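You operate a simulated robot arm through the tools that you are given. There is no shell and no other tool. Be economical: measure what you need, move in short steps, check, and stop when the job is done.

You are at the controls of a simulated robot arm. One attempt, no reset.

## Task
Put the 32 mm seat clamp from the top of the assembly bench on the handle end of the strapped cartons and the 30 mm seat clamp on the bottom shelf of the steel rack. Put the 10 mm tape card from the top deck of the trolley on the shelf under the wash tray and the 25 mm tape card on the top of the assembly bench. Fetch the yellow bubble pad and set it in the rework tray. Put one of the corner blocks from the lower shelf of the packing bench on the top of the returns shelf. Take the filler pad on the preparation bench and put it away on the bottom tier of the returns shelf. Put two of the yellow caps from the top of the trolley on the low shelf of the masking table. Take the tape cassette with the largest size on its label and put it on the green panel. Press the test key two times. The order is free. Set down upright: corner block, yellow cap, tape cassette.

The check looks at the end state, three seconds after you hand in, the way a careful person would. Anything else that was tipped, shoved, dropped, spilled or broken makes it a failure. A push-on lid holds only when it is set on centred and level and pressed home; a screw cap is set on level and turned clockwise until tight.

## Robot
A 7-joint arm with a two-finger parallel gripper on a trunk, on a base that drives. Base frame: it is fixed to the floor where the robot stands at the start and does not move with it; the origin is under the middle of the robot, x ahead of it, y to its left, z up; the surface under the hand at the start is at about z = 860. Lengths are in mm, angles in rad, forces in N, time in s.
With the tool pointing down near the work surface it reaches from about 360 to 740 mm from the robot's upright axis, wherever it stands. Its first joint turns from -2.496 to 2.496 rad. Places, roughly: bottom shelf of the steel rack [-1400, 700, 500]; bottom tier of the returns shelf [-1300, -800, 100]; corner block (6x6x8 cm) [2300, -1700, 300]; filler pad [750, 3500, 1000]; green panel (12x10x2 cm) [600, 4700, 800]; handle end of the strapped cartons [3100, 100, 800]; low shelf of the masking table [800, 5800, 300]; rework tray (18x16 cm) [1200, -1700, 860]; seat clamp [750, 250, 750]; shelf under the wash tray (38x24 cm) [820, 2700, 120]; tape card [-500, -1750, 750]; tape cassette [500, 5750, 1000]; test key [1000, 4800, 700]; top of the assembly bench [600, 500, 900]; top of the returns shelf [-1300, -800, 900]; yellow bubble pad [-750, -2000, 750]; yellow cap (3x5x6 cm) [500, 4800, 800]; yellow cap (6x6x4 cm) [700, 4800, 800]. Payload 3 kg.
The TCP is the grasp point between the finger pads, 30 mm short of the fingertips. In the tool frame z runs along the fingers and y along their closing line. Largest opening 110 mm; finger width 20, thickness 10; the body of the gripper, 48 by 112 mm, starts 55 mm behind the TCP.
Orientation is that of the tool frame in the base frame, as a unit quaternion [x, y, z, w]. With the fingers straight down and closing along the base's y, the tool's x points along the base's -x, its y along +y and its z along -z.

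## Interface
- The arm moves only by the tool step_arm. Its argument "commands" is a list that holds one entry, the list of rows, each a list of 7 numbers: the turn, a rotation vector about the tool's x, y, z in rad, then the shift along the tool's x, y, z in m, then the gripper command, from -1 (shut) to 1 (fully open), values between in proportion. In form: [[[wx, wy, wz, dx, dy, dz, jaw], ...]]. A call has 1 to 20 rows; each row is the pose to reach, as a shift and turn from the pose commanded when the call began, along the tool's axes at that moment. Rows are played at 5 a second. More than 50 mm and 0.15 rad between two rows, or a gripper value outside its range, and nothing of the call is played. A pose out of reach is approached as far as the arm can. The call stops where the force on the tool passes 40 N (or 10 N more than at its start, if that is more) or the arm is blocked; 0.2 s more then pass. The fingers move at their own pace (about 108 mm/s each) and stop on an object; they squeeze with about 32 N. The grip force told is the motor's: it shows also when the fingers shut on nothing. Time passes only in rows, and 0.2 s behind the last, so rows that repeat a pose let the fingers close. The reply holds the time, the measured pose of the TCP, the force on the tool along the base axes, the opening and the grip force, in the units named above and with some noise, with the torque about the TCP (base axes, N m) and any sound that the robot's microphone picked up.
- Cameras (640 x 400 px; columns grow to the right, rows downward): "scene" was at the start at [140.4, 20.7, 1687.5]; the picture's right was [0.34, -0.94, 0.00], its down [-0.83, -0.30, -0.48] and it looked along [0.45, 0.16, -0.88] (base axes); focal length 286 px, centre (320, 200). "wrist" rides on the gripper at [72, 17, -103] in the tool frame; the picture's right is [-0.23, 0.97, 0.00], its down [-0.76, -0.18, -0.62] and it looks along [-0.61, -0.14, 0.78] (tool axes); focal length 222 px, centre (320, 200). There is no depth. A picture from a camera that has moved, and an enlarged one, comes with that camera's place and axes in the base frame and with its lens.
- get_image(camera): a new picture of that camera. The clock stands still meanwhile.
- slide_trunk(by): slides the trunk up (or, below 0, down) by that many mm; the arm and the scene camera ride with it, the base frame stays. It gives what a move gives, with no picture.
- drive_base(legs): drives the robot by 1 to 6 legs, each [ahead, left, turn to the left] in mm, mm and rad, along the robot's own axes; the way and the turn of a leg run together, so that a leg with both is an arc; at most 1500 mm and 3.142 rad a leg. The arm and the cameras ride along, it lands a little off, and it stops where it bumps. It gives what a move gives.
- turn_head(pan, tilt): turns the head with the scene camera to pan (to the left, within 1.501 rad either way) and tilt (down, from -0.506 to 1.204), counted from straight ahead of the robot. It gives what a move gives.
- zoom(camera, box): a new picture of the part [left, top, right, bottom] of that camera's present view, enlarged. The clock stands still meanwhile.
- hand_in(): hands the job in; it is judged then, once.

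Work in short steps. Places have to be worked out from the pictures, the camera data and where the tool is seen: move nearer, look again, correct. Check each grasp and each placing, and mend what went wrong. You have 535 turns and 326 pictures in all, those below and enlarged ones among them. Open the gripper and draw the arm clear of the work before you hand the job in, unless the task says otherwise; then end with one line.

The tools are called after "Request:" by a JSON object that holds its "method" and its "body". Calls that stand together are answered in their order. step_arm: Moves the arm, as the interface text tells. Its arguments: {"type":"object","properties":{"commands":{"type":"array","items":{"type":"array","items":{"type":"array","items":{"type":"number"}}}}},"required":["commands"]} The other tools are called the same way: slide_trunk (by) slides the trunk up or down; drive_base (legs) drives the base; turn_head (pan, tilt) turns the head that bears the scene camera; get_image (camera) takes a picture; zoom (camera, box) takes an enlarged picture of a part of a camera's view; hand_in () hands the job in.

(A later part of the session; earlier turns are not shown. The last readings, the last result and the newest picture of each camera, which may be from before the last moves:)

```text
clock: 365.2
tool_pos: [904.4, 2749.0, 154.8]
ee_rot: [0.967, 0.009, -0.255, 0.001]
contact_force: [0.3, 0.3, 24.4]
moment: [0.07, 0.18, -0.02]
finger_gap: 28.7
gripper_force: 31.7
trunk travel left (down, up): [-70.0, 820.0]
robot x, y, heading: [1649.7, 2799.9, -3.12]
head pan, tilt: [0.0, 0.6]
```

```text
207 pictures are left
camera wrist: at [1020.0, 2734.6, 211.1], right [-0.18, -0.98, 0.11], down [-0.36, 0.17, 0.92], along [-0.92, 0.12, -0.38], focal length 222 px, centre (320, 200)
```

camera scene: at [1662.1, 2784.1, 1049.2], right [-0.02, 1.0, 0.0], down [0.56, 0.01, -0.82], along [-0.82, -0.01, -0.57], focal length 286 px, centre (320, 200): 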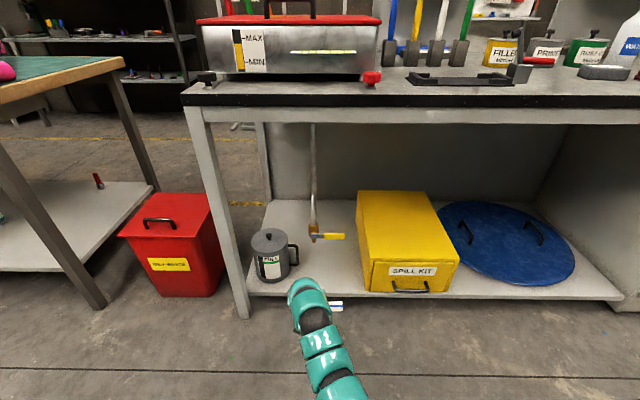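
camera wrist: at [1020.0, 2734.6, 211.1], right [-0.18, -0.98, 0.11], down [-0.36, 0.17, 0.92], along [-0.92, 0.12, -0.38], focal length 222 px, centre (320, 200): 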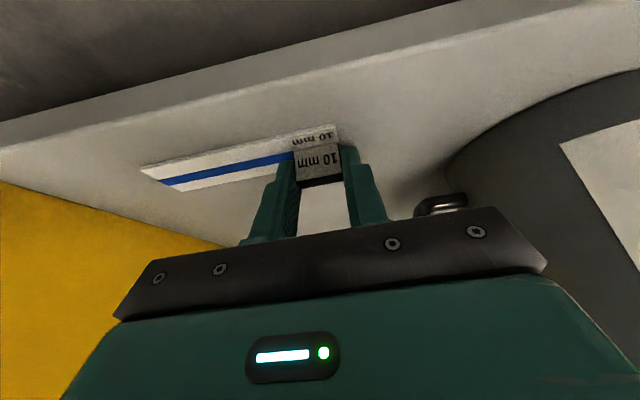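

On the shelf. I open a bit, lift along the tool, and back out.

Request:
{"method": "step_arm", "body": {"commands": [[[0, 0, 0, 0, 0, 0, -0.3], [0, 0, 0, 0, 0, 0, -0.2], [0, 0, 0, -0.005, 0, -0.009, -0.2], [0, 0, 0, -0.015, 0, -0.027, -0.2], [0, 0, 0, -0.024, 0, -0.044, -0.2]]]}}

Request:
{"method": "drive_base", "body": {"legs": [[-200, 0, 0]]}}

Request:
{"method": "get_image", "body": {"camera": "wrist"}}

```text
clock: 366.4
tool_pos: [906.7, 2749.7, 202.5]
ee_rot: [0.968, 0.01, -0.251, 0.001]
contact_force: [0.1, -0.7, -1.2]
moment: [-0.03, 0.0, 0.01]
finger_gap: 43.7
gripper_force: 0.1
trunk travel left (down, up): [-70.0, 820.0]
robot x, y, heading: [1649.0, 2799.9, -3.125]
head pan, tilt: [0.0, 0.6]
```

```text
clock: 368.0
tool_pos: [1107.6, 2750.9, 203.5]
ee_rot: [0.968, 0.013, -0.252, 0.002]
contact_force: [-0.3, -0.6, 0.0]
moment: [0.0, 0.02, 0.01]
finger_gap: 44.1
gripper_force: 0.1
trunk travel left (down, up): [-70.0, 820.0]
robot x, y, heading: [1848.9, 2800.9, -3.122]
head pan, tilt: [0.0, 0.6]
```

```text
206 pictures are left
camera wrist: at [1221.6, 2736.2, 260.2], right [-0.17, -0.98, 0.11], down [-0.37, 0.17, 0.92], along [-0.91, 0.12, -0.39], focal length 222 px, centre (320, 200)
```

wrist: 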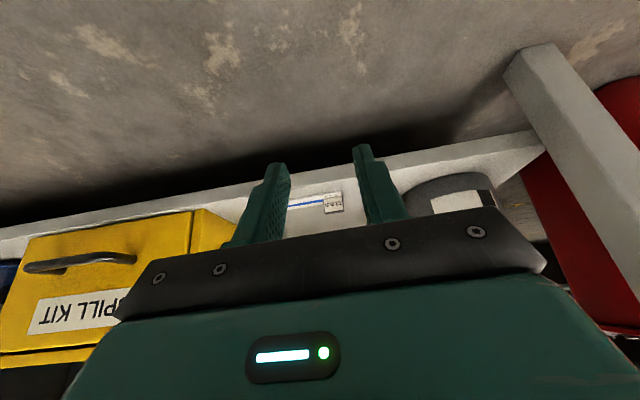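

The 10 mm card lies on the shelf. I raise the trunk and strafe north to inspect the next stations.

Request:
{"method": "slide_trunk", "body": {"by": 400}}

Request:
{"method": "slide_trunk", "body": {"by": 400}}

Request:
{"method": "drive_base", "body": {"legs": [[-50, 0, 0], [0, -900, -0.01]]}}

Request:
{"method": "turn_head", "body": {"pan": -0.5, "tilt": 0.5}}

Request:
{"method": "get_image", "body": {"camera": "scene"}}

```text
clock: 371.8
tool_pos: [1106.6, 2750.7, 603.2]
ee_rot: [0.968, 0.013, -0.252, 0.002]
contact_force: [1.0, -0.7, 0.5]
moment: [0.03, 0.0, 0.0]
finger_gap: 44.3
gripper_force: 0.3
trunk travel left (down, up): [-470.0, 420.0]
robot x, y, heading: [1848.4, 2804.7, -3.123]
head pan, tilt: [0.0, 0.6]
```

```text
clock: 375.7
tool_pos: [1107.2, 2751.4, 1003.5]
ee_rot: [0.968, 0.013, -0.252, 0.002]
contact_force: [-0.5, 0.0, 0.1]
moment: [0.01, 0.02, -0.02]
finger_gap: 43.9
gripper_force: 0.0
trunk travel left (down, up): [-870.0, 20.0]
robot x, y, heading: [1848.8, 2803.4, -3.123]
head pan, tilt: [0.0, 0.6]
```

```text
clock: 381.0
tool_pos: [1154.7, 3690.5, 1003.9]
ee_rot: [0.968, -0.005, -0.253, -0.003]
contact_force: [-0.4, 0.5, 0.7]
moment: [0.01, 0.04, 0.01]
finger_gap: 44.4
gripper_force: 0.0
trunk travel left (down, up): [-870.0, 20.0]
robot x, y, heading: [1896.9, 3715.8, 3.124]
head pan, tilt: [0.0, 0.6]
```

```text
clock: 381.9
tool_pos: [1154.6, 3690.2, 1004.1]
ee_rot: [0.968, -0.006, -0.252, -0.003]
contact_force: [-0.2, 0.2, -0.2]
moment: [0.01, 0.01, -0.01]
finger_gap: 43.9
gripper_force: 0.2
trunk travel left (down, up): [-870.0, 20.0]
robot x, y, heading: [1895.8, 3716.1, 3.123]
head pan, tilt: [-0.499, 0.499]
```

```text
205 pictures are left
camera scene: at [1737.6, 3761.2, 1778.3], right [0.49, 0.87, 0.0], down [0.42, -0.24, -0.88], along [-0.76, 0.43, -0.48], focal length 286 px, centre (320, 200)
```

scene: 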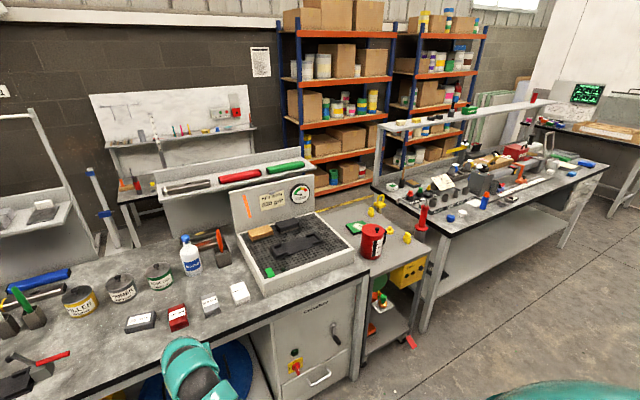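

Request:
{"method": "zoom", "body": {"camera": "scene", "box": [320, 180, 460, 340]}}

Request:
{"method": "zoom", "body": {"camera": "scene", "box": [380, 110, 600, 250]}}

Request:
{"method": "zoom", "body": {"camera": "scene", "box": [100, 170, 370, 350]}}

```text
2.50 times, centred on (390, 260) of scene
camera zoom: at [1737.6, 3761.2, 1778.3], right [0.49, 0.87, 0.0], down [0.42, -0.24, -0.88], along [-0.76, 0.43, -0.48], focal length 714 px, centre (145, 50)
```

zoom: 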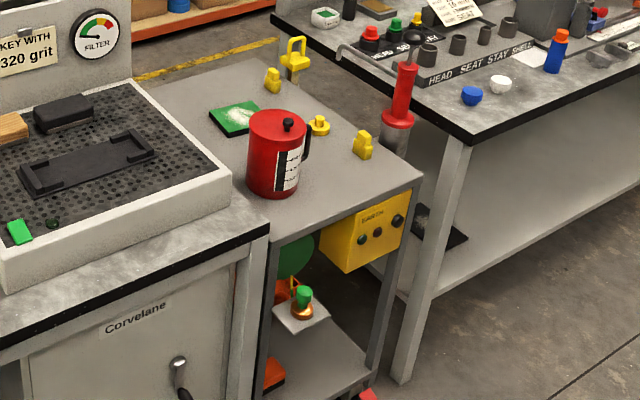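

```text
2.86 times, centred on (490, 180) of scene
camera zoom: at [1737.6, 3761.2, 1778.3], right [0.49, 0.87, 0.0], down [0.42, -0.24, -0.88], along [-0.76, 0.43, -0.48], focal length 816 px, centre (-166, 257)
```

zoom: 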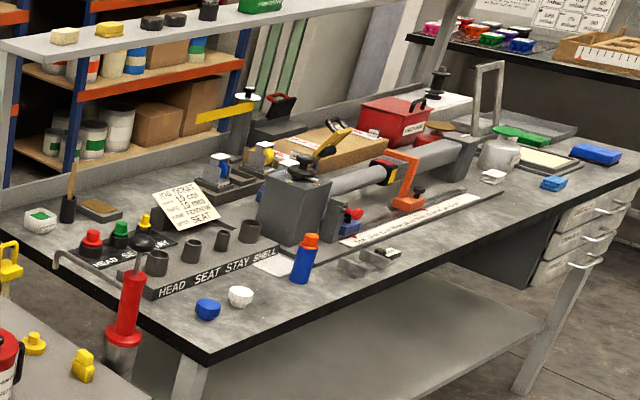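

```text
2.22 times, centred on (235, 260) of scene
camera zoom: at [1737.6, 3761.2, 1778.3], right [0.49, 0.87, 0.0], down [0.42, -0.24, -0.88], along [-0.76, 0.43, -0.48], focal length 634 px, centre (509, 67)
```

zoom: 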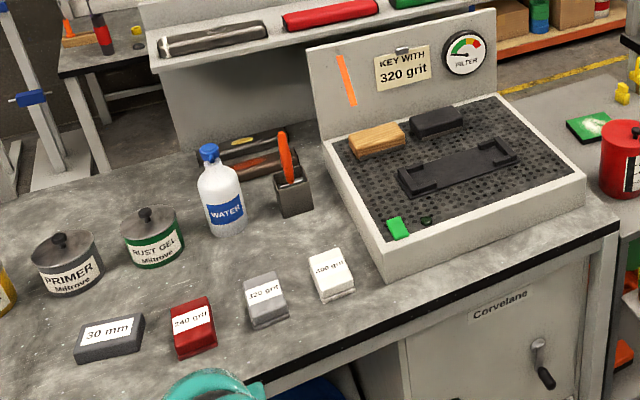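

I look at the preparation bench nearer y≈3500 to identify the filler pad.

Request:
{"method": "turn_head", "body": {"pan": 0.25, "tilt": 0.6}}

Request:
{"method": "get_image", "body": {"camera": "scene"}}

Request:
{"method": "zoom", "body": {"camera": "scene", "box": [180, 120, 420, 280]}}

```text
clock: 383.0
tool_pos: [1154.1, 3691.0, 1002.7]
ee_rot: [0.968, -0.005, -0.252, -0.003]
contact_force: [0.2, 0.5, 0.2]
moment: [0.0, 0.02, 0.0]
finger_gap: 44.0
gripper_force: 0.0
trunk travel left (down, up): [-870.0, 20.0]
robot x, y, heading: [1896.7, 3717.4, 3.125]
head pan, tilt: [0.25, 0.6]
```

```text
201 pictures are left
camera scene: at [1730.8, 3696.1, 1769.3], right [-0.23, 0.97, 0.0], down [0.55, 0.13, -0.83], along [-0.8, -0.19, -0.56], focal length 286 px, centre (320, 200)
```

scene: 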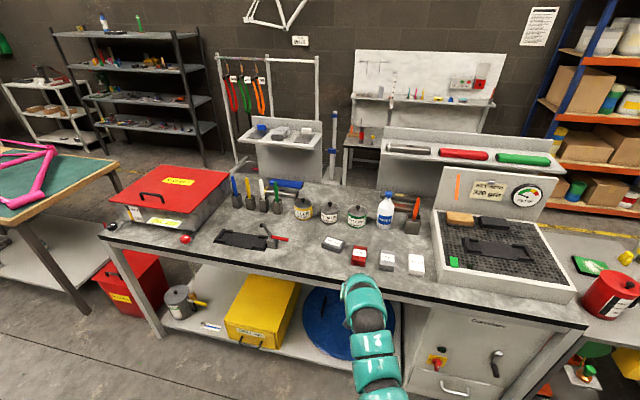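

```text
2.50 times, centred on (300, 200) of scene
camera zoom: at [1730.8, 3696.1, 1769.3], right [-0.23, 0.97, 0.0], down [0.55, 0.13, -0.83], along [-0.8, -0.19, -0.56], focal length 714 px, centre (370, 200)
```

zoom: 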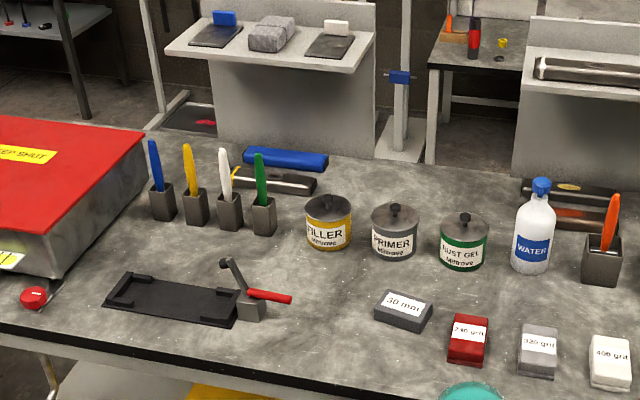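

Request:
{"method": "zoom", "body": {"camera": "scene", "box": [310, 220, 430, 290]}}

Request:
{"method": "zoom", "body": {"camera": "scene", "box": [205, 165, 315, 255]}}

```text
5.33 times, centred on (370, 255) of scene
camera zoom: at [1730.8, 3696.1, 1769.3], right [-0.23, 0.97, 0.0], down [0.55, 0.13, -0.83], along [-0.8, -0.19, -0.56], focal length 1522 px, centre (53, -93)
```

zoom: 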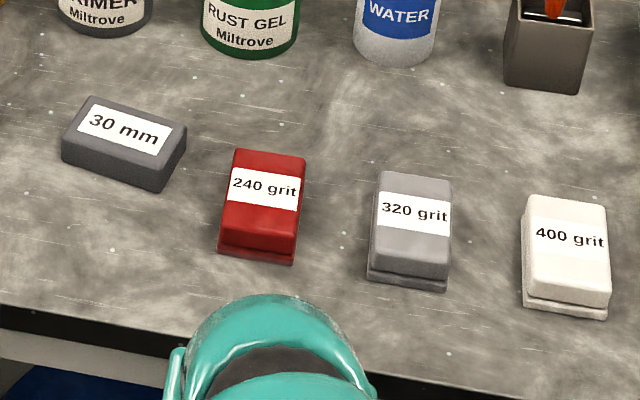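

```text
4.44 times, centred on (260, 210) of scene
camera zoom: at [1730.8, 3696.1, 1769.3], right [-0.23, 0.97, 0.0], down [0.55, 0.13, -0.83], along [-0.8, -0.19, -0.56], focal length 1269 px, centre (587, 156)
```

zoom: 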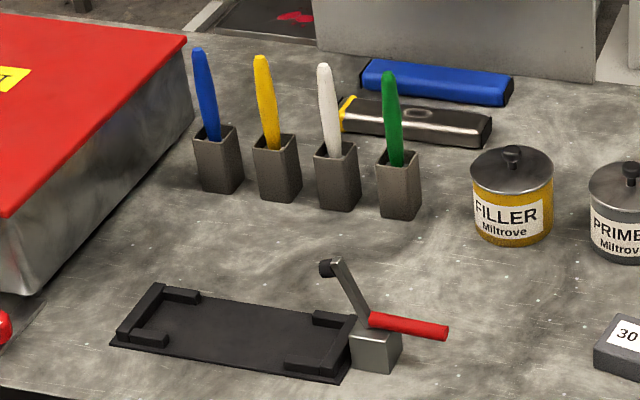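

The grey "30 mm" pad is the filler pad (like the ones on the returns shelf's bottom tier). First the northern cluster: I strafe to y≈4750 and look at the trolley.

Request:
{"method": "drive_base", "body": {"legs": [[-100, -1050, 0]]}}

Request:
{"method": "turn_head", "body": {"pan": 0.05, "tilt": 0.65}}

Request:
{"method": "get_image", "body": {"camera": "scene"}}

```text
clock: 388.5
tool_pos: [1281.4, 4760.0, 1003.2]
ee_rot: [0.968, -0.014, -0.251, -0.006]
contact_force: [-0.1, 0.4, 0.5]
moment: [0.03, 0.01, -0.02]
finger_gap: 43.9
gripper_force: 0.0
trunk travel left (down, up): [-870.0, 20.0]
robot x, y, heading: [2025.8, 4772.6, 3.106]
head pan, tilt: [0.25, 0.6]
```

```text
clock: 389.2
tool_pos: [1281.4, 4759.9, 1002.6]
ee_rot: [0.968, -0.014, -0.251, -0.004]
contact_force: [0.0, -0.3, -0.7]
moment: [-0.01, 0.0, 0.0]
finger_gap: 44.2
gripper_force: 0.0
trunk travel left (down, up): [-870.0, 20.0]
robot x, y, heading: [2025.5, 4771.8, 3.109]
head pan, tilt: [0.051, 0.649]
```

```text
197 pictures are left
camera scene: at [1857.0, 4772.2, 1765.0], right [-0.02, 1.0, 0.0], down [0.6, 0.01, -0.8], along [-0.8, -0.01, -0.6], focal length 286 px, centre (320, 200)
```

scene: 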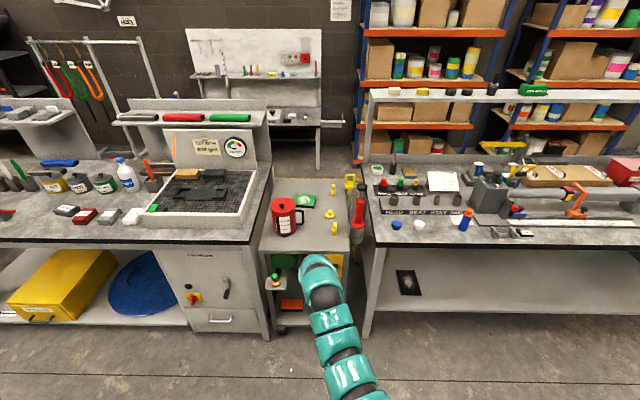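

Request:
{"method": "zoom", "body": {"camera": "scene", "box": [250, 165, 390, 275]}}

Request:
{"method": "zoom", "body": {"camera": "scene", "box": [360, 70, 560, 200]}}

```text
3.64 times, centred on (320, 220) of scene
camera zoom: at [1857.0, 4772.2, 1765.0], right [-0.02, 1.0, 0.0], down [0.6, 0.01, -0.8], along [-0.8, -0.01, -0.6], focal length 1038 px, centre (320, 127)
```

zoom: 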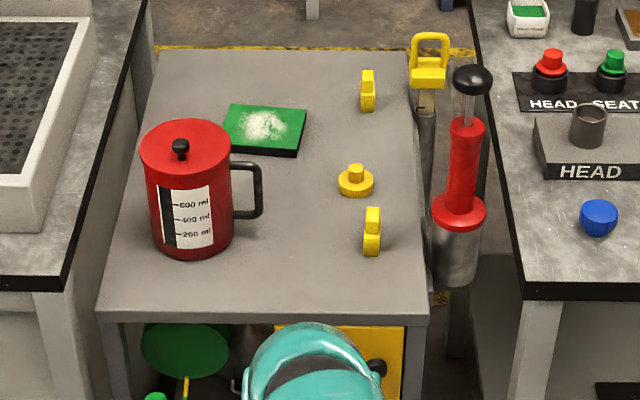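

```text
3.08 times, centred on (460, 135) of scene
camera zoom: at [1857.0, 4772.2, 1765.0], right [-0.02, 1.0, 0.0], down [0.6, 0.01, -0.8], along [-0.8, -0.01, -0.6], focal length 878 px, centre (-111, 400)
```

zoom: 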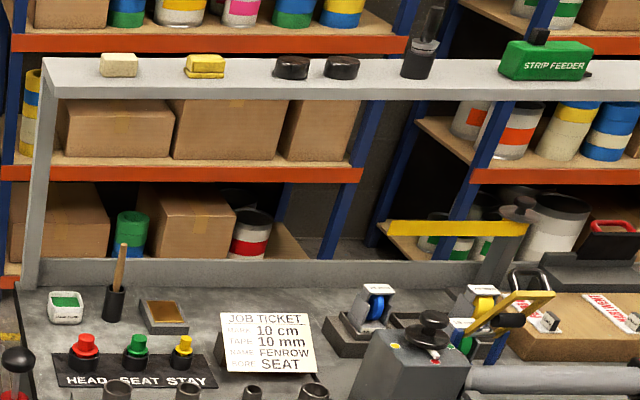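

Three yellow caps, the green panel and a yellow box with knobs under the trolley's front. I lower the trunk to view the test box.

Request:
{"method": "drive_base", "body": {"legs": [[0, -350, 0.035]]}}

Request:
{"method": "slide_trunk", "body": {"by": -400}}

Request:
{"method": "turn_head", "body": {"pan": 0.35, "tilt": 0.5}}

Request:
{"method": "get_image", "body": {"camera": "scene"}}

```text
clock: 391.4
tool_pos: [1288.3, 5077.7, 1003.1]
ee_rot: [0.968, 0.003, -0.252, -0.001]
contact_force: [0.1, 0.1, -0.1]
moment: [-0.02, -0.04, 0.04]
finger_gap: 43.9
gripper_force: 0.0
trunk travel left (down, up): [-870.0, 20.0]
robot x, y, heading: [2032.1, 5118.4, -3.141]
head pan, tilt: [0.051, 0.649]
```

```text
clock: 395.3
tool_pos: [1287.7, 5078.2, 603.4]
ee_rot: [0.968, 0.004, -0.252, -0.001]
contact_force: [-0.4, 0.1, -0.8]
moment: [-0.02, -0.01, 0.0]
finger_gap: 44.1
gripper_force: 0.1
trunk travel left (down, up): [-470.0, 420.0]
robot x, y, heading: [2029.9, 5117.1, -3.146]
head pan, tilt: [0.051, 0.649]
```

```text
clock: 396.1
tool_pos: [1288.5, 5077.6, 603.5]
ee_rot: [0.968, 0.004, -0.252, -0.001]
contact_force: [-0.5, 0.8, 0.6]
moment: [0.0, -0.01, 0.01]
finger_gap: 44.1
gripper_force: 0.1
trunk travel left (down, up): [-470.0, 420.0]
robot x, y, heading: [2028.1, 5120.4, -3.141]
head pan, tilt: [0.351, 0.499]
```

```text
194 pictures are left
camera scene: at [1864.2, 5084.3, 1378.3], right [-0.34, 0.94, 0.0], down [0.45, 0.16, -0.88], along [-0.82, -0.3, -0.48], focal length 286 px, centre (320, 200)
```

scene: 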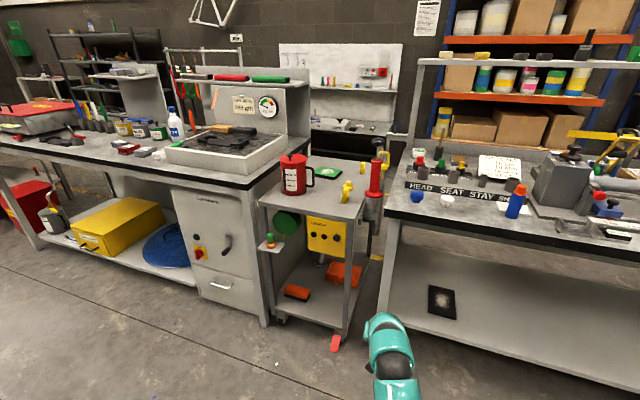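

Request:
{"method": "zoom", "body": {"camera": "scene", "box": [255, 185, 385, 310]}}

Request:
{"method": "zoom", "body": {"camera": "scene", "box": [300, 210, 360, 265]}}

```text
3.20 times, centred on (320, 248) of scene
camera zoom: at [1864.2, 5084.3, 1378.3], right [-0.34, 0.94, 0.0], down [0.45, 0.16, -0.88], along [-0.82, -0.3, -0.48], focal length 914 px, centre (320, 48)
```

zoom: 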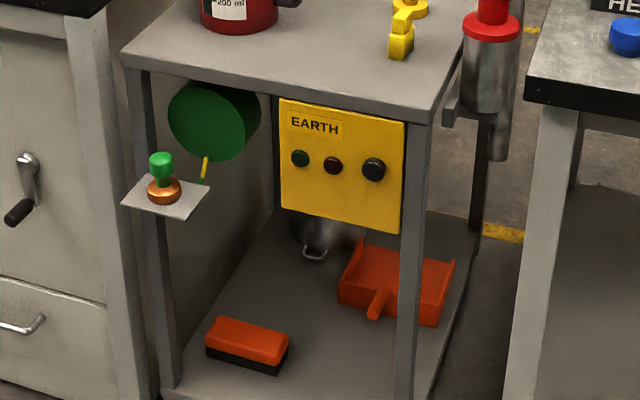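

```text
7.27 times, centred on (330, 238) of scene
camera zoom: at [1864.2, 5084.3, 1378.3], right [-0.34, 0.94, 0.0], down [0.45, 0.16, -0.88], along [-0.82, -0.3, -0.48], focal length 2076 px, centre (247, -73)
```

zoom: 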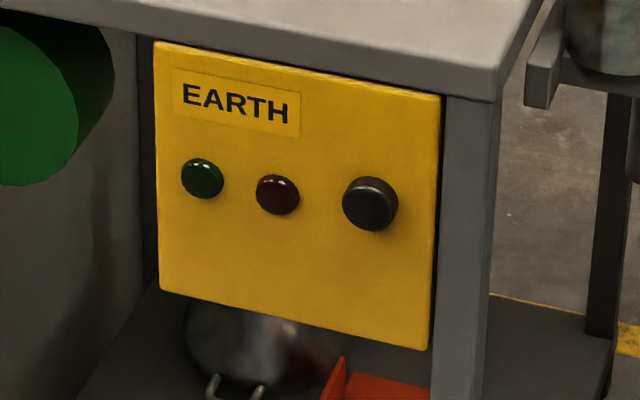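

The "EARTH" box has a green lamp, a red lamp and a black push button: the test key, at about (965,4825,680). I close the fingers and tilt the hand to horizontal in free space.

Request:
{"method": "step_arm", "body": {"commands": [[[0, -0.12, 0, 0, 0, 0, -1], [0, -0.24, 0, 0, 0, 0, -1], [0, -0.36, 0, 0, 0, 0, -1], [0, -0.48, 0, 0, 0, 0, -1], [0, -0.6, 0, 0, 0, 0, -1], [0, -0.72, 0, 0, 0, 0, -1], [0, -0.84, 0, 0, 0, 0, -1], [0, -0.96, 0, 0, 0, 0, -1], [0, -1.06, 0, 0, 0, 0, -1], [0, -1.06, 0, 0, 0, 0, -1]]]}}

Request:
{"method": "get_image", "body": {"camera": "wrist"}}

Request:
{"method": "get_image", "body": {"camera": "scene"}}

```text
clock: 398.3
tool_pos: [1287.4, 5077.5, 603.8]
ee_rot: [-0.707, -0.003, 0.707, -0.001]
contact_force: [-0.3, 0.5, 0.2]
moment: [0.01, 0.01, -0.03]
finger_gap: 0.1
gripper_force: 32.3
trunk travel left (down, up): [-470.0, 420.0]
robot x, y, heading: [2030.0, 5112.7, -3.144]
head pan, tilt: [0.351, 0.499]
```

```text
191 pictures are left
camera wrist: at [1392.0, 5061.5, 533.4], right [0.01, -0.97, 0.22], down [0.62, 0.18, 0.76], along [-0.78, 0.13, 0.61], focal length 222 px, centre (320, 200)
```

wrist: 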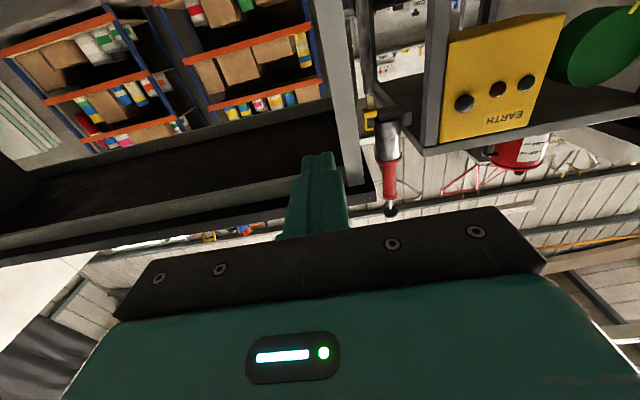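

```text
190 pictures are left
camera scene: at [1864.3, 5084.2, 1378.4], right [-0.34, 0.94, 0.0], down [0.45, 0.16, -0.88], along [-0.82, -0.3, -0.48], focal length 286 px, centre (320, 200)
```

scene: 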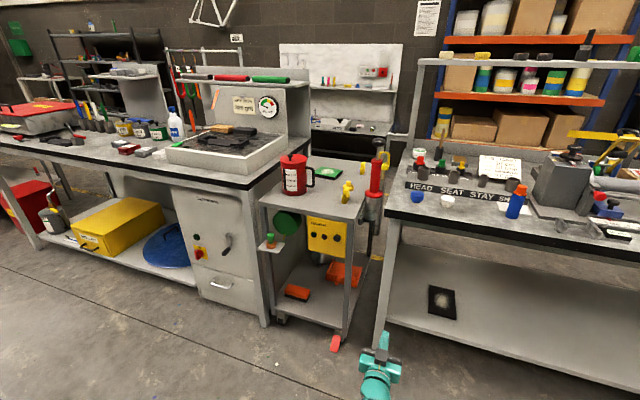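

Button triangulates to about (965,4827,697). I move the hand level with it and in front.

Request:
{"method": "slide_trunk", "body": {"by": 93}}

Request:
{"method": "drive_base", "body": {"legs": [[0, 250, 0], [170, 0, 0]]}}

Request:
{"method": "get_image", "body": {"camera": "wrist"}}

Request:
{"method": "turn_head", "body": {"pan": 0.3, "tilt": 0.7}}

Request:
{"method": "get_image", "body": {"camera": "scene"}}

```text
clock: 399.6
tool_pos: [1288.1, 5077.8, 697.6]
ee_rot: [0.707, 0.003, -0.707, 0.002]
contact_force: [-0.3, 0.0, -0.8]
moment: [-0.03, 0.02, -0.02]
finger_gap: 0.0
gripper_force: 31.7
trunk travel left (down, up): [-563.0, 327.0]
robot x, y, heading: [2029.6, 5117.5, -3.144]
head pan, tilt: [0.351, 0.499]
```

```text
clock: 402.4
tool_pos: [1116.3, 4830.0, 695.4]
ee_rot: [0.708, 0.001, -0.706, -0.001]
contact_force: [-0.4, -0.1, 0.3]
moment: [0.0, 0.01, -0.01]
finger_gap: 0.0
gripper_force: 31.6
trunk travel left (down, up): [-563.0, 327.0]
robot x, y, heading: [1860.8, 4860.6, 3.138]
head pan, tilt: [0.351, 0.499]
```

```text
189 pictures are left
camera wrist: at [1220.7, 4812.7, 625.8], right [0.0, -0.97, 0.22], down [0.62, 0.17, 0.76], along [-0.78, 0.14, 0.61], focal length 222 px, centre (320, 200)
```

wrist: 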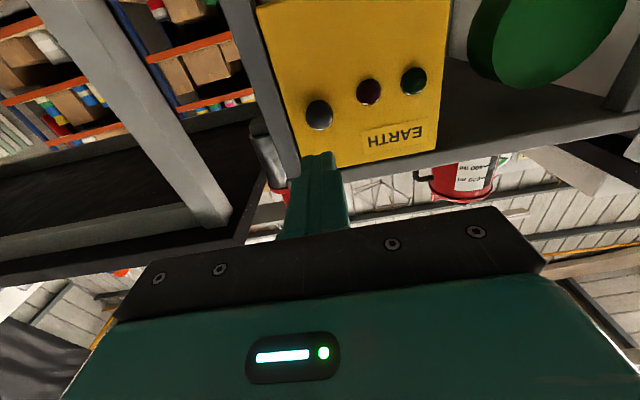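

```text
clock: 403.2
tool_pos: [1117.1, 4830.2, 696.5]
ee_rot: [0.708, 0.0, -0.707, -0.002]
contact_force: [0.0, -0.2, -0.4]
moment: [-0.02, 0.01, -0.01]
finger_gap: 0.0
gripper_force: 32.0
trunk travel left (down, up): [-563.0, 327.0]
robot x, y, heading: [1859.4, 4863.0, 3.137]
head pan, tilt: [0.3, 0.7]
```

```text
188 pictures are left
camera scene: at [1697.6, 4838.1, 1453.7], right [-0.29, 0.96, 0.0], down [0.62, 0.19, -0.77], along [-0.73, -0.22, -0.64], focal length 286 px, centre (320, 200)
```

scene: 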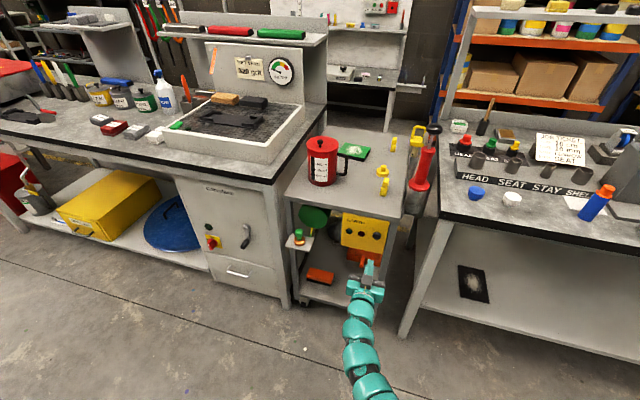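

Button refined: (965,4832,706). I raise 9 mm, drive forward 85 mm, then press with the arm in small steps.

Request:
{"method": "slide_trunk", "body": {"by": 10}}

Request:
{"method": "drive_base", "body": {"legs": [[85, -2, 0]]}}

Request:
{"method": "get_image", "body": {"camera": "wrist"}}

```text
clock: 403.8
tool_pos: [1117.5, 4829.3, 706.5]
ee_rot: [0.708, 0.001, -0.707, -0.002]
contact_force: [-0.7, -0.3, 0.4]
moment: [-0.03, 0.02, 0.01]
finger_gap: 0.0
gripper_force: 32.1
trunk travel left (down, up): [-573.0, 317.0]
robot x, y, heading: [1860.1, 4861.8, 3.141]
head pan, tilt: [0.3, 0.7]
```

```text
clock: 404.9
tool_pos: [1028.2, 4831.9, 706.1]
ee_rot: [0.708, 0.001, -0.707, 0.0]
contact_force: [0.5, 0.2, 0.0]
moment: [0.01, 0.02, 0.01]
finger_gap: 0.1
gripper_force: 32.2
trunk travel left (down, up): [-573.0, 317.0]
robot x, y, heading: [1773.2, 4866.9, 3.134]
head pan, tilt: [0.3, 0.7]
```

```text
187 pictures are left
camera wrist: at [1131.4, 4815.6, 635.6], right [0.0, -0.97, 0.22], down [0.62, 0.17, 0.76], along [-0.78, 0.14, 0.61], focal length 222 px, centre (320, 200)
```

wrist: 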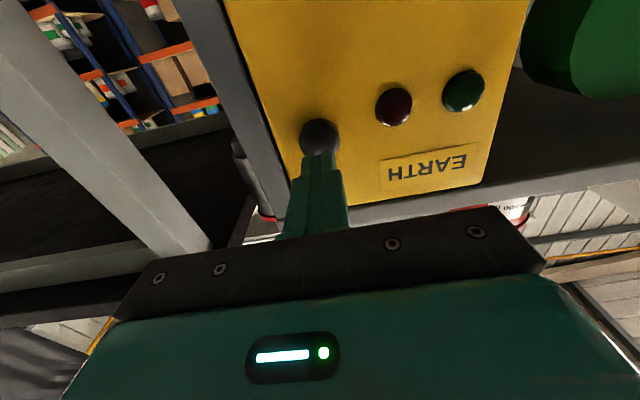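

Aligned. I push forward in small steps.

Request:
{"method": "step_arm", "body": {"commands": [[[0, 0, 0, 0, 0, 0.015, -1], [0, 0, 0, 0, 0, 0.022, -1], [0, 0, 0, 0, 0, 0.026, -1], [0, 0, 0, 0, 0, 0.03, -1]]]}}

Request:
{"method": "step_arm", "body": {"commands": [[[0, 0, 0, 0, 0, 0.003, -1], [0, 0, 0, 0, 0, 0.006, -1]]]}}

```text
clock: 405.9
tool_pos: [1001.9, 4831.5, 707.8]
ee_rot: [0.708, 0.001, -0.707, -0.001]
contact_force: [38.5, 4.8, -1.3]
moment: [0.39, -0.3, -0.12]
finger_gap: 0.0
gripper_force: 31.5
trunk travel left (down, up): [-573.0, 317.0]
robot x, y, heading: [1773.4, 4867.7, 3.136]
head pan, tilt: [0.3, 0.7]
heard: click
```

```text
clock: 406.3
tool_pos: [1000.8, 4832.2, 706.6]
ee_rot: [0.708, 0.001, -0.707, -0.001]
contact_force: [40.8, 8.8, 9.4]
moment: [0.14, 0.0, -0.18]
finger_gap: 0.0
gripper_force: 31.8
trunk travel left (down, up): [-573.0, 317.0]
robot x, y, heading: [1771.4, 4867.7, 3.133]
head pan, tilt: [0.3, 0.7]
stopped in row 1: the force on the tool passed its limit at 60 N (the readings are from after the stop); the commanded pose is now the measured one
```

One click heard. I retract fully and press a second time.

Request:
{"method": "step_arm", "body": {"commands": [[[0, 0, 0, 0, 0, -0.01, -1], [0, 0, 0, 0, 0, -0.025, -1], [0, 0, 0, 0, 0, -0.025, -1]]]}}

Request:
{"method": "zoom", "body": {"camera": "wrist", "box": [220, 20, 520, 210]}}

Request:
{"method": "step_arm", "body": {"commands": [[[0, 0, 0, 0, 0, 0.012, -1], [0, 0, 0, 0, 0, 0.018, -1], [0, 0, 0, 0, 0, 0.022, -1], [0, 0, 0, 0, 0, 0.025, -1], [0, 0, 0, 0, 0, 0.027, -1]]]}}

```text
clock: 407.1
tool_pos: [1020.5, 4831.3, 703.0]
ee_rot: [0.709, 0.002, -0.705, -0.001]
contact_force: [0.9, 0.6, -0.9]
moment: [-0.01, 0.02, 0.01]
finger_gap: 0.0
gripper_force: 32.0
trunk travel left (down, up): [-573.0, 317.0]
robot x, y, heading: [1772.2, 4867.3, 3.133]
head pan, tilt: [0.3, 0.7]
```

```text
2.11 times, centred on (370, 115) of wrist
camera zoom: at [1125.9, 4814.5, 633.2], right [0.0, -0.97, 0.22], down [0.62, 0.17, 0.77], along [-0.79, 0.14, 0.6], focal length 468 px, centre (215, 379)
```

zoom: 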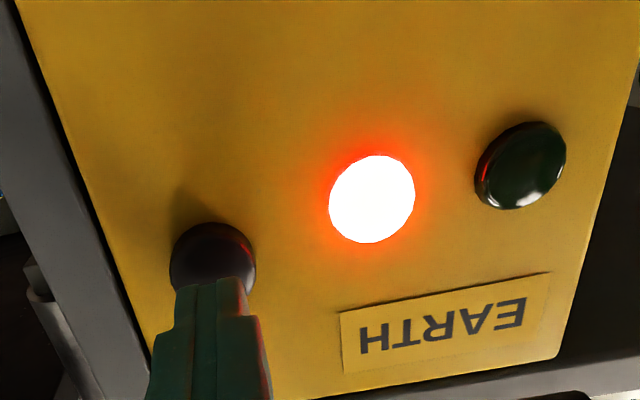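

```text
clock: 408.1
tool_pos: [1002.3, 4833.1, 701.5]
ee_rot: [0.711, 0.002, -0.704, 0.0]
contact_force: [28.3, 6.7, 3.8]
moment: [0.1, 0.04, -0.17]
finger_gap: 0.2
gripper_force: 31.9
trunk travel left (down, up): [-573.0, 317.0]
robot x, y, heading: [1773.5, 4870.2, 3.131]
head pan, tilt: [0.3, 0.7]
heard: click
stopped in row 5: the force on the tool passed its limit at 42 N (the readings are from after the stop); the commanded pose is now the measured one
```

Second click heard. I retract and check the lamp.

Request:
{"method": "step_arm", "body": {"commands": [[[0, 0, 0, 0, 0, -0.015, -1], [0, 0, 0, 0, 0, -0.03, -1]]]}}

Request:
{"method": "drive_base", "body": {"legs": [[-250, 0, 0]]}}

Request:
{"method": "get_image", "body": {"camera": "wrist"}}

```text
clock: 408.7
tool_pos: [1029.4, 4831.4, 703.5]
ee_rot: [0.711, 0.001, -0.703, -0.001]
contact_force: [-0.1, -0.2, -0.1]
moment: [-0.03, -0.02, -0.01]
finger_gap: 0.0
gripper_force: 31.6
trunk travel left (down, up): [-573.0, 317.0]
robot x, y, heading: [1771.4, 4864.8, 3.134]
head pan, tilt: [0.3, 0.7]
```

```text
clock: 410.5
tool_pos: [1281.1, 4827.8, 703.0]
ee_rot: [0.711, 0.003, -0.703, 0.0]
contact_force: [0.4, 1.0, 1.2]
moment: [-0.01, -0.03, 0.0]
finger_gap: 0.0
gripper_force: 32.5
trunk travel left (down, up): [-573.0, 317.0]
robot x, y, heading: [2021.2, 4864.6, 3.142]
head pan, tilt: [0.3, 0.7]
```

```text
185 pictures are left
camera wrist: at [1384.7, 4811.7, 633.5], right [0.0, -0.97, 0.22], down [0.62, 0.18, 0.77], along [-0.79, 0.14, 0.6], focal length 222 px, centre (320, 200)
```

wrist: 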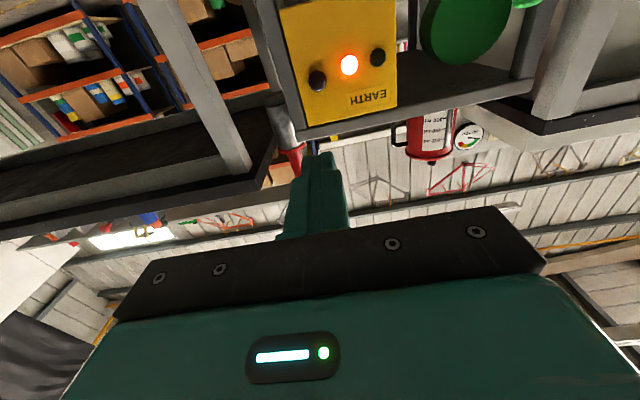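

The red lamp is lit; the key was pressed twice as asked. Next the caps: I return the hand to 0.5 rad tilt, raise the trunk, and look down at the trolley.

Request:
{"method": "step_arm", "body": {"commands": [[[0, 0.12, 0, 0, 0, 0, 0.2], [0, 0.24, 0, 0, 0, 0, 0.2], [0, 0.36, 0, 0, 0, 0, 0.2], [0, 0.48, 0, 0, 0, 0, 0.2], [0, 0.6, 0, 0, 0, 0, 0.2], [0, 0.72, 0, 0, 0, 0, 0.2], [0, 0.84, 0, 0, 0, 0, 0.2], [0, 0.96, 0, 0, 0, 0, 0.2], [0, 1.06, 0, 0, 0, 0, 0.2], [0, 1.06, 0, 0, 0, 0, 0.2]]]}}

Request:
{"method": "slide_trunk", "body": {"by": 250}}

Request:
{"method": "drive_base", "body": {"legs": [[360, 0, 0]]}}

Request:
{"method": "get_image", "body": {"camera": "wrist"}}

Request:
{"method": "get_image", "body": {"camera": "scene"}}

```text
clock: 412.7
tool_pos: [1279.4, 4827.8, 701.6]
ee_rot: [0.969, 0.002, -0.247, -0.002]
contact_force: [0.0, -0.8, -0.8]
moment: [-0.02, -0.01, -0.03]
finger_gap: 66.1
gripper_force: 0.1
trunk travel left (down, up): [-573.0, 317.0]
robot x, y, heading: [2023.9, 4865.1, 3.139]
head pan, tilt: [0.3, 0.7]
```

```text
clock: 415.3
tool_pos: [1280.6, 4827.7, 951.8]
ee_rot: [0.969, 0.002, -0.248, -0.001]
contact_force: [0.3, 0.4, 1.1]
moment: [-0.03, 0.01, -0.02]
finger_gap: 66.0
gripper_force: 0.1
trunk travel left (down, up): [-823.0, 67.0]
robot x, y, heading: [2018.4, 4863.5, 3.136]
head pan, tilt: [0.3, 0.7]
```

```text
clock: 417.6
tool_pos: [918.1, 4834.5, 952.1]
ee_rot: [0.969, 0.0, -0.248, -0.001]
contact_force: [-0.6, 0.3, 0.8]
moment: [0.01, 0.01, -0.01]
finger_gap: 66.2
gripper_force: 0.0
trunk travel left (down, up): [-823.0, 67.0]
robot x, y, heading: [1658.8, 4865.5, 3.13]
head pan, tilt: [0.3, 0.7]
```

```text
184 pictures are left
camera wrist: at [1031.8, 4817.4, 1009.7], right [-0.2, -0.97, 0.11], down [-0.37, 0.18, 0.91], along [-0.91, 0.15, -0.39], focal length 222 px, centre (320, 200)
```

wrist: 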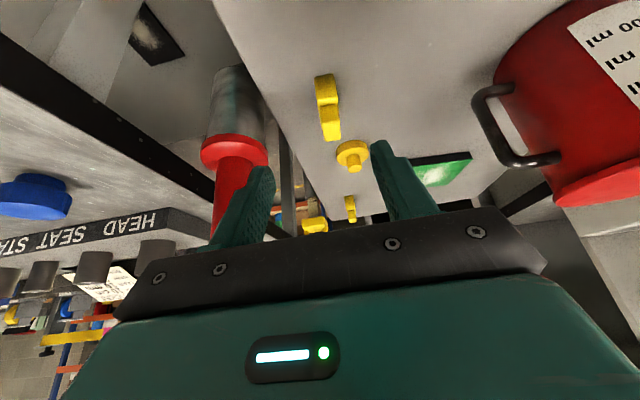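

```text
183 pictures are left
camera scene: at [1495.9, 4842.7, 1713.5], right [-0.29, 0.96, 0.0], down [0.62, 0.18, -0.76], along [-0.73, -0.22, -0.64], focal length 286 px, centre (320, 200)
```

scene: 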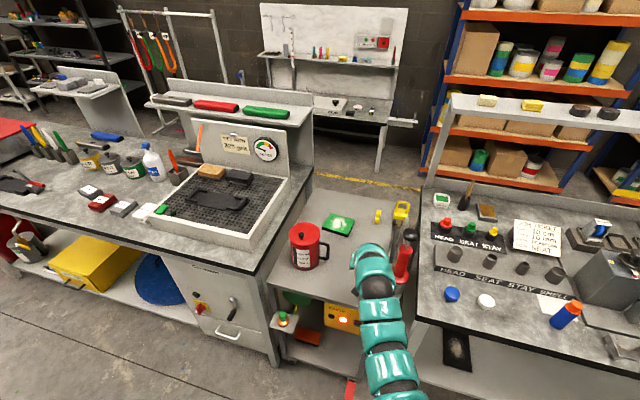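

Request:
{"method": "zoom", "body": {"camera": "wrist", "box": [280, 60, 400, 240]}}

```text
2.22 times, centred on (340, 150) of wrist
camera zoom: at [1031.8, 4817.4, 1009.7], right [-0.2, -0.97, 0.11], down [-0.37, 0.18, 0.91], along [-0.91, 0.15, -0.39], focal length 494 px, centre (276, 311)
```

zoom: 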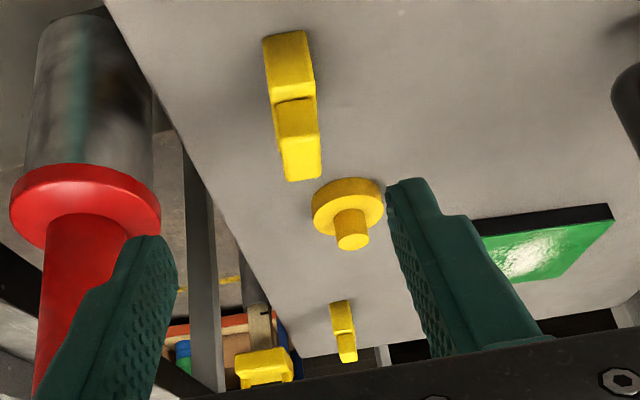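

Cap B (stepped, thin) centre at about (841,4825). I move over it, narrow the opening, and lower for a check.

Request:
{"method": "drive_base", "body": {"legs": [[68, 10, 0.01]]}}

Request:
{"method": "step_arm", "body": {"commands": [[[0, 0, 0, 0, 0, 0, -0.05], [0, 0, 0, 0, 0, 0, -0.05]]]}}

Request:
{"method": "slide_trunk", "body": {"by": -50}}

Request:
{"method": "get_image", "body": {"camera": "wrist"}}

```text
clock: 418.7
tool_pos: [848.4, 4818.4, 951.1]
ee_rot: [0.969, 0.004, -0.247, -0.001]
contact_force: [-0.2, -0.3, 0.3]
moment: [0.02, -0.03, -0.02]
finger_gap: 65.9
gripper_force: 0.1
trunk travel left (down, up): [-823.0, 67.0]
robot x, y, heading: [1591.8, 4856.2, 3.138]
head pan, tilt: [0.3, 0.7]
```

```text
clock: 419.3
tool_pos: [850.0, 4818.5, 953.2]
ee_rot: [0.969, 0.004, -0.248, -0.001]
contact_force: [1.1, 0.3, -0.3]
moment: [0.0, -0.03, -0.01]
finger_gap: 52.1
gripper_force: 0.0
trunk travel left (down, up): [-823.0, 67.0]
robot x, y, heading: [1590.6, 4859.1, 3.144]
head pan, tilt: [0.3, 0.7]
```

```text
clock: 420.2
tool_pos: [849.9, 4819.5, 902.3]
ee_rot: [0.969, 0.004, -0.248, -0.001]
contact_force: [0.5, 0.7, 0.4]
moment: [0.02, 0.03, -0.01]
finger_gap: 52.1
gripper_force: 0.1
trunk travel left (down, up): [-773.0, 117.0]
robot x, y, heading: [1588.2, 4858.3, 3.141]
head pan, tilt: [0.3, 0.7]
```

```text
181 pictures are left
camera wrist: at [963.2, 4802.4, 960.3], right [-0.19, -0.98, 0.11], down [-0.37, 0.17, 0.91], along [-0.91, 0.14, -0.39], focal length 222 px, centre (320, 200)
```

wrist: 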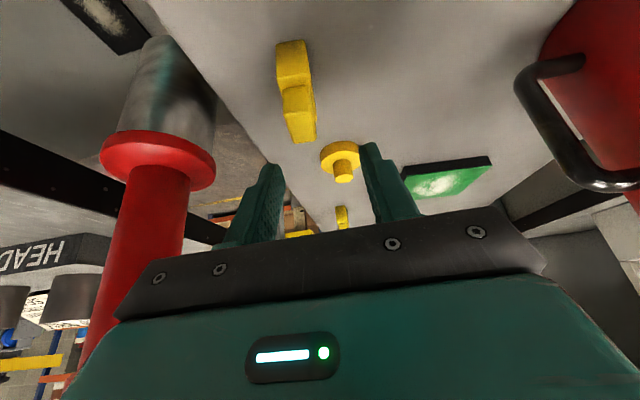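

Trolley top z≈808; cap at y≈4826. I shift 7 mm and lower to TCP≈845.

Request:
{"method": "step_arm", "body": {"commands": [[[0, 0, 0, 0.003, -0.007, 0, -0.05], [0, 0, 0, 0.003, -0.007, 0, -0.05]]]}}

Request:
{"method": "slide_trunk", "body": {"by": -40}}

Request:
{"method": "get_image", "body": {"camera": "wrist"}}

```text
clock: 420.8
tool_pos: [852.5, 4826.7, 899.8]
ee_rot: [0.969, 0.004, -0.248, -0.001]
contact_force: [0.1, 1.0, 0.0]
moment: [0.01, 0.05, -0.01]
finger_gap: 52.1
gripper_force: 0.0
trunk travel left (down, up): [-773.0, 117.0]
robot x, y, heading: [1590.2, 4861.9, 3.144]
head pan, tilt: [0.3, 0.7]
```

```text
clock: 421.6
tool_pos: [853.4, 4826.3, 860.1]
ee_rot: [0.969, 0.004, -0.248, -0.001]
contact_force: [0.5, -0.8, 0.4]
moment: [-0.01, 0.01, -0.02]
finger_gap: 52.2
gripper_force: 0.1
trunk travel left (down, up): [-733.0, 157.0]
robot x, y, heading: [1589.2, 4862.4, 3.138]
head pan, tilt: [0.3, 0.7]
```

```text
180 pictures are left
camera wrist: at [966.8, 4809.8, 918.4], right [-0.19, -0.98, 0.11], down [-0.37, 0.17, 0.91], along [-0.91, 0.14, -0.39], focal length 222 px, centre (320, 200)
```

wrist: 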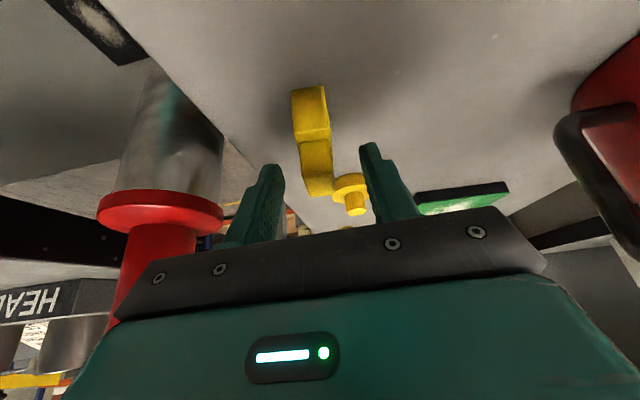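

Request:
{"method": "step_arm", "body": {"commands": [[[0, 0, 0, 0.003, 0, 0.005, -0.05], [0, 0, 0, 0.0055, 0, 0.01, -0.05], [0, 0, 0, 0.0077, 0, 0.014, -0.05], [0, 0, 0, 0.0077, 0, 0.014, -0.05]]]}}

Request:
{"method": "step_arm", "body": {"commands": [[[0, 0, 0, 0, 0, 0, -0.4], [0, 0, 0, 0, 0, 0, -1], [0, 0, 0, 0, 0, 0, -1], [0, 0, 0, 0, 0, 0, -1]]]}}

Request:
{"method": "slide_trunk", "body": {"by": 40}}

Request:
{"method": "get_image", "body": {"camera": "wrist"}}

```text
clock: 422.6
tool_pos: [852.3, 4826.7, 845.2]
ee_rot: [0.969, 0.004, -0.248, 0.0]
contact_force: [-0.3, 0.7, -0.5]
moment: [0.0, 0.01, -0.01]
finger_gap: 52.1
gripper_force: 0.1
trunk travel left (down, up): [-733.0, 157.0]
robot x, y, heading: [1591.9, 4855.1, 3.139]
head pan, tilt: [0.3, 0.7]
```

```text
clock: 423.6
tool_pos: [853.3, 4826.5, 846.4]
ee_rot: [0.969, 0.004, -0.248, -0.001]
contact_force: [0.4, 0.6, 0.5]
moment: [-0.04, 0.07, -0.02]
finger_gap: 19.8
gripper_force: 31.5
trunk travel left (down, up): [-733.0, 157.0]
robot x, y, heading: [1586.1, 4860.6, 3.139]
head pan, tilt: [0.3, 0.7]
```

```text
clock: 424.4
tool_pos: [853.0, 4826.1, 885.1]
ee_rot: [0.969, 0.004, -0.248, 0.0]
contact_force: [1.0, -0.1, -0.1]
moment: [-0.01, 0.0, 0.01]
finger_gap: 19.6
gripper_force: 32.1
trunk travel left (down, up): [-773.0, 117.0]
robot x, y, heading: [1590.1, 4856.6, 3.134]
head pan, tilt: [0.3, 0.7]
```

```text
179 pictures are left
camera wrist: at [966.8, 4810.3, 943.3], right [-0.19, -0.98, 0.11], down [-0.37, 0.17, 0.91], along [-0.91, 0.14, -0.39], focal length 222 px, centre (320, 200)
```

wrist: 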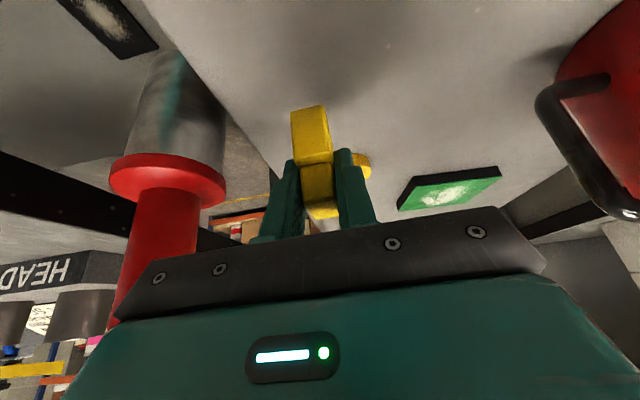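

Cap gripped (19.7 mm, on its upright part) and lifted. I back out and strafe to the masking table, then lower to view its low shelf.

Request:
{"method": "slide_trunk", "body": {"by": 60}}

Request:
{"method": "drive_base", "body": {"legs": [[-330, 0, 0], [0, -800, 0]]}}

Request:
{"method": "slide_trunk", "body": {"by": -400}}

Request:
{"method": "turn_head", "body": {"pan": 0.0, "tilt": 0.5}}

Request:
{"method": "get_image", "body": {"camera": "scene"}}

Request:
{"method": "get_image", "body": {"camera": "wrist"}}

```text
clock: 425.4
tool_pos: [852.6, 4827.1, 945.2]
ee_rot: [0.969, 0.004, -0.248, 0.0]
contact_force: [-0.2, 0.2, -0.6]
moment: [0.0, 0.02, -0.03]
finger_gap: 19.8
gripper_force: 32.2
trunk travel left (down, up): [-833.0, 57.0]
robot x, y, heading: [1591.3, 4859.1, 3.142]
head pan, tilt: [0.3, 0.7]
```

```text
clock: 431.4
tool_pos: [1181.3, 5600.2, 946.0]
ee_rot: [0.969, 0.008, -0.248, 0.0]
contact_force: [0.5, 0.2, 0.4]
moment: [-0.01, 0.06, 0.0]
finger_gap: 19.6
gripper_force: 32.1
trunk travel left (down, up): [-833.0, 57.0]
robot x, y, heading: [1916.2, 5637.9, -3.133]
head pan, tilt: [0.3, 0.7]
```

```text
clock: 435.3
tool_pos: [1181.0, 5600.8, 545.5]
ee_rot: [0.969, 0.007, -0.248, 0.0]
contact_force: [0.4, 0.4, -0.4]
moment: [-0.01, 0.0, 0.01]
finger_gap: 19.8
gripper_force: 32.4
trunk travel left (down, up): [-433.0, 457.0]
robot x, y, heading: [1912.8, 5639.1, -3.139]
head pan, tilt: [0.3, 0.7]
```

```text
clock: 436.1
tool_pos: [1181.0, 5600.1, 545.0]
ee_rot: [0.969, 0.008, -0.248, 0.001]
contact_force: [0.4, -0.4, 0.9]
moment: [-0.01, -0.02, -0.01]
finger_gap: 19.8
gripper_force: 32.5
trunk travel left (down, up): [-433.0, 457.0]
robot x, y, heading: [1914.8, 5637.9, -3.131]
head pan, tilt: [0.0, 0.499]
```

```text
178 pictures are left
camera scene: at [1745.4, 5636.0, 1341.3], right [-0.01, 1.0, 0.0], down [0.48, 0.0, -0.88], along [-0.88, -0.01, -0.48], focal length 286 px, centre (320, 200)
```

scene: 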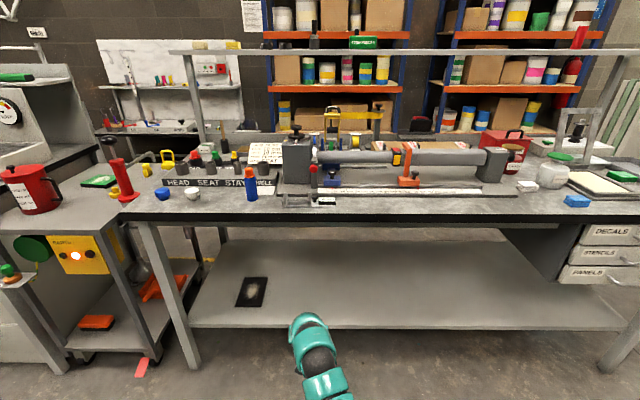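

```text
177 pictures are left
camera wrist: at [1295.2, 5584.8, 603.4], right [-0.18, -0.98, 0.11], down [-0.37, 0.17, 0.91], along [-0.91, 0.13, -0.39], focal length 222 px, centre (320, 200)
```

wrist: 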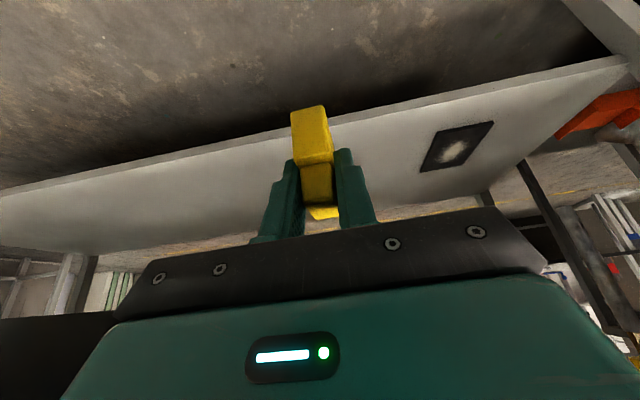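

Low shelf is empty besides a dark plate: z≈283, front x≈941. I lower to TCP≈385, advance 300 mm and check.

Request:
{"method": "slide_trunk", "body": {"by": -160}}

Request:
{"method": "drive_base", "body": {"legs": [[300, 0, -0.01]]}}

Request:
{"method": "get_image", "body": {"camera": "wrist"}}

```text
clock: 437.9
tool_pos: [1181.7, 5598.8, 386.8]
ee_rot: [0.969, 0.008, -0.248, 0.001]
contact_force: [0.3, 0.1, -0.2]
moment: [-0.03, -0.02, -0.01]
finger_gap: 19.5
gripper_force: 32.2
trunk travel left (down, up): [-273.0, 617.0]
robot x, y, heading: [1914.5, 5640.5, -3.136]
head pan, tilt: [0.0, 0.499]
```

```text
clock: 439.9
tool_pos: [876.5, 5606.9, 386.1]
ee_rot: [0.969, 0.003, -0.248, -0.001]
contact_force: [0.2, -0.5, -0.4]
moment: [-0.02, -0.01, 0.01]
finger_gap: 19.8
gripper_force: 31.8
trunk travel left (down, up): [-273.0, 617.0]
robot x, y, heading: [1616.4, 5641.0, 3.137]
head pan, tilt: [0.0, 0.499]
```

```text
176 pictures are left
camera wrist: at [990.3, 5590.4, 443.5], right [-0.19, -0.98, 0.11], down [-0.37, 0.17, 0.91], along [-0.91, 0.14, -0.39], focal length 222 px, centre (320, 200)
```

wrist: 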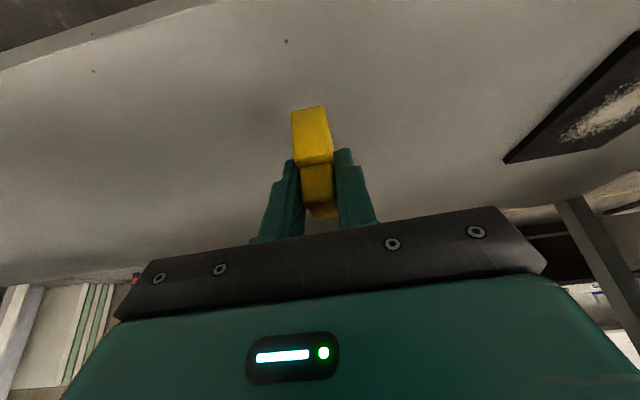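

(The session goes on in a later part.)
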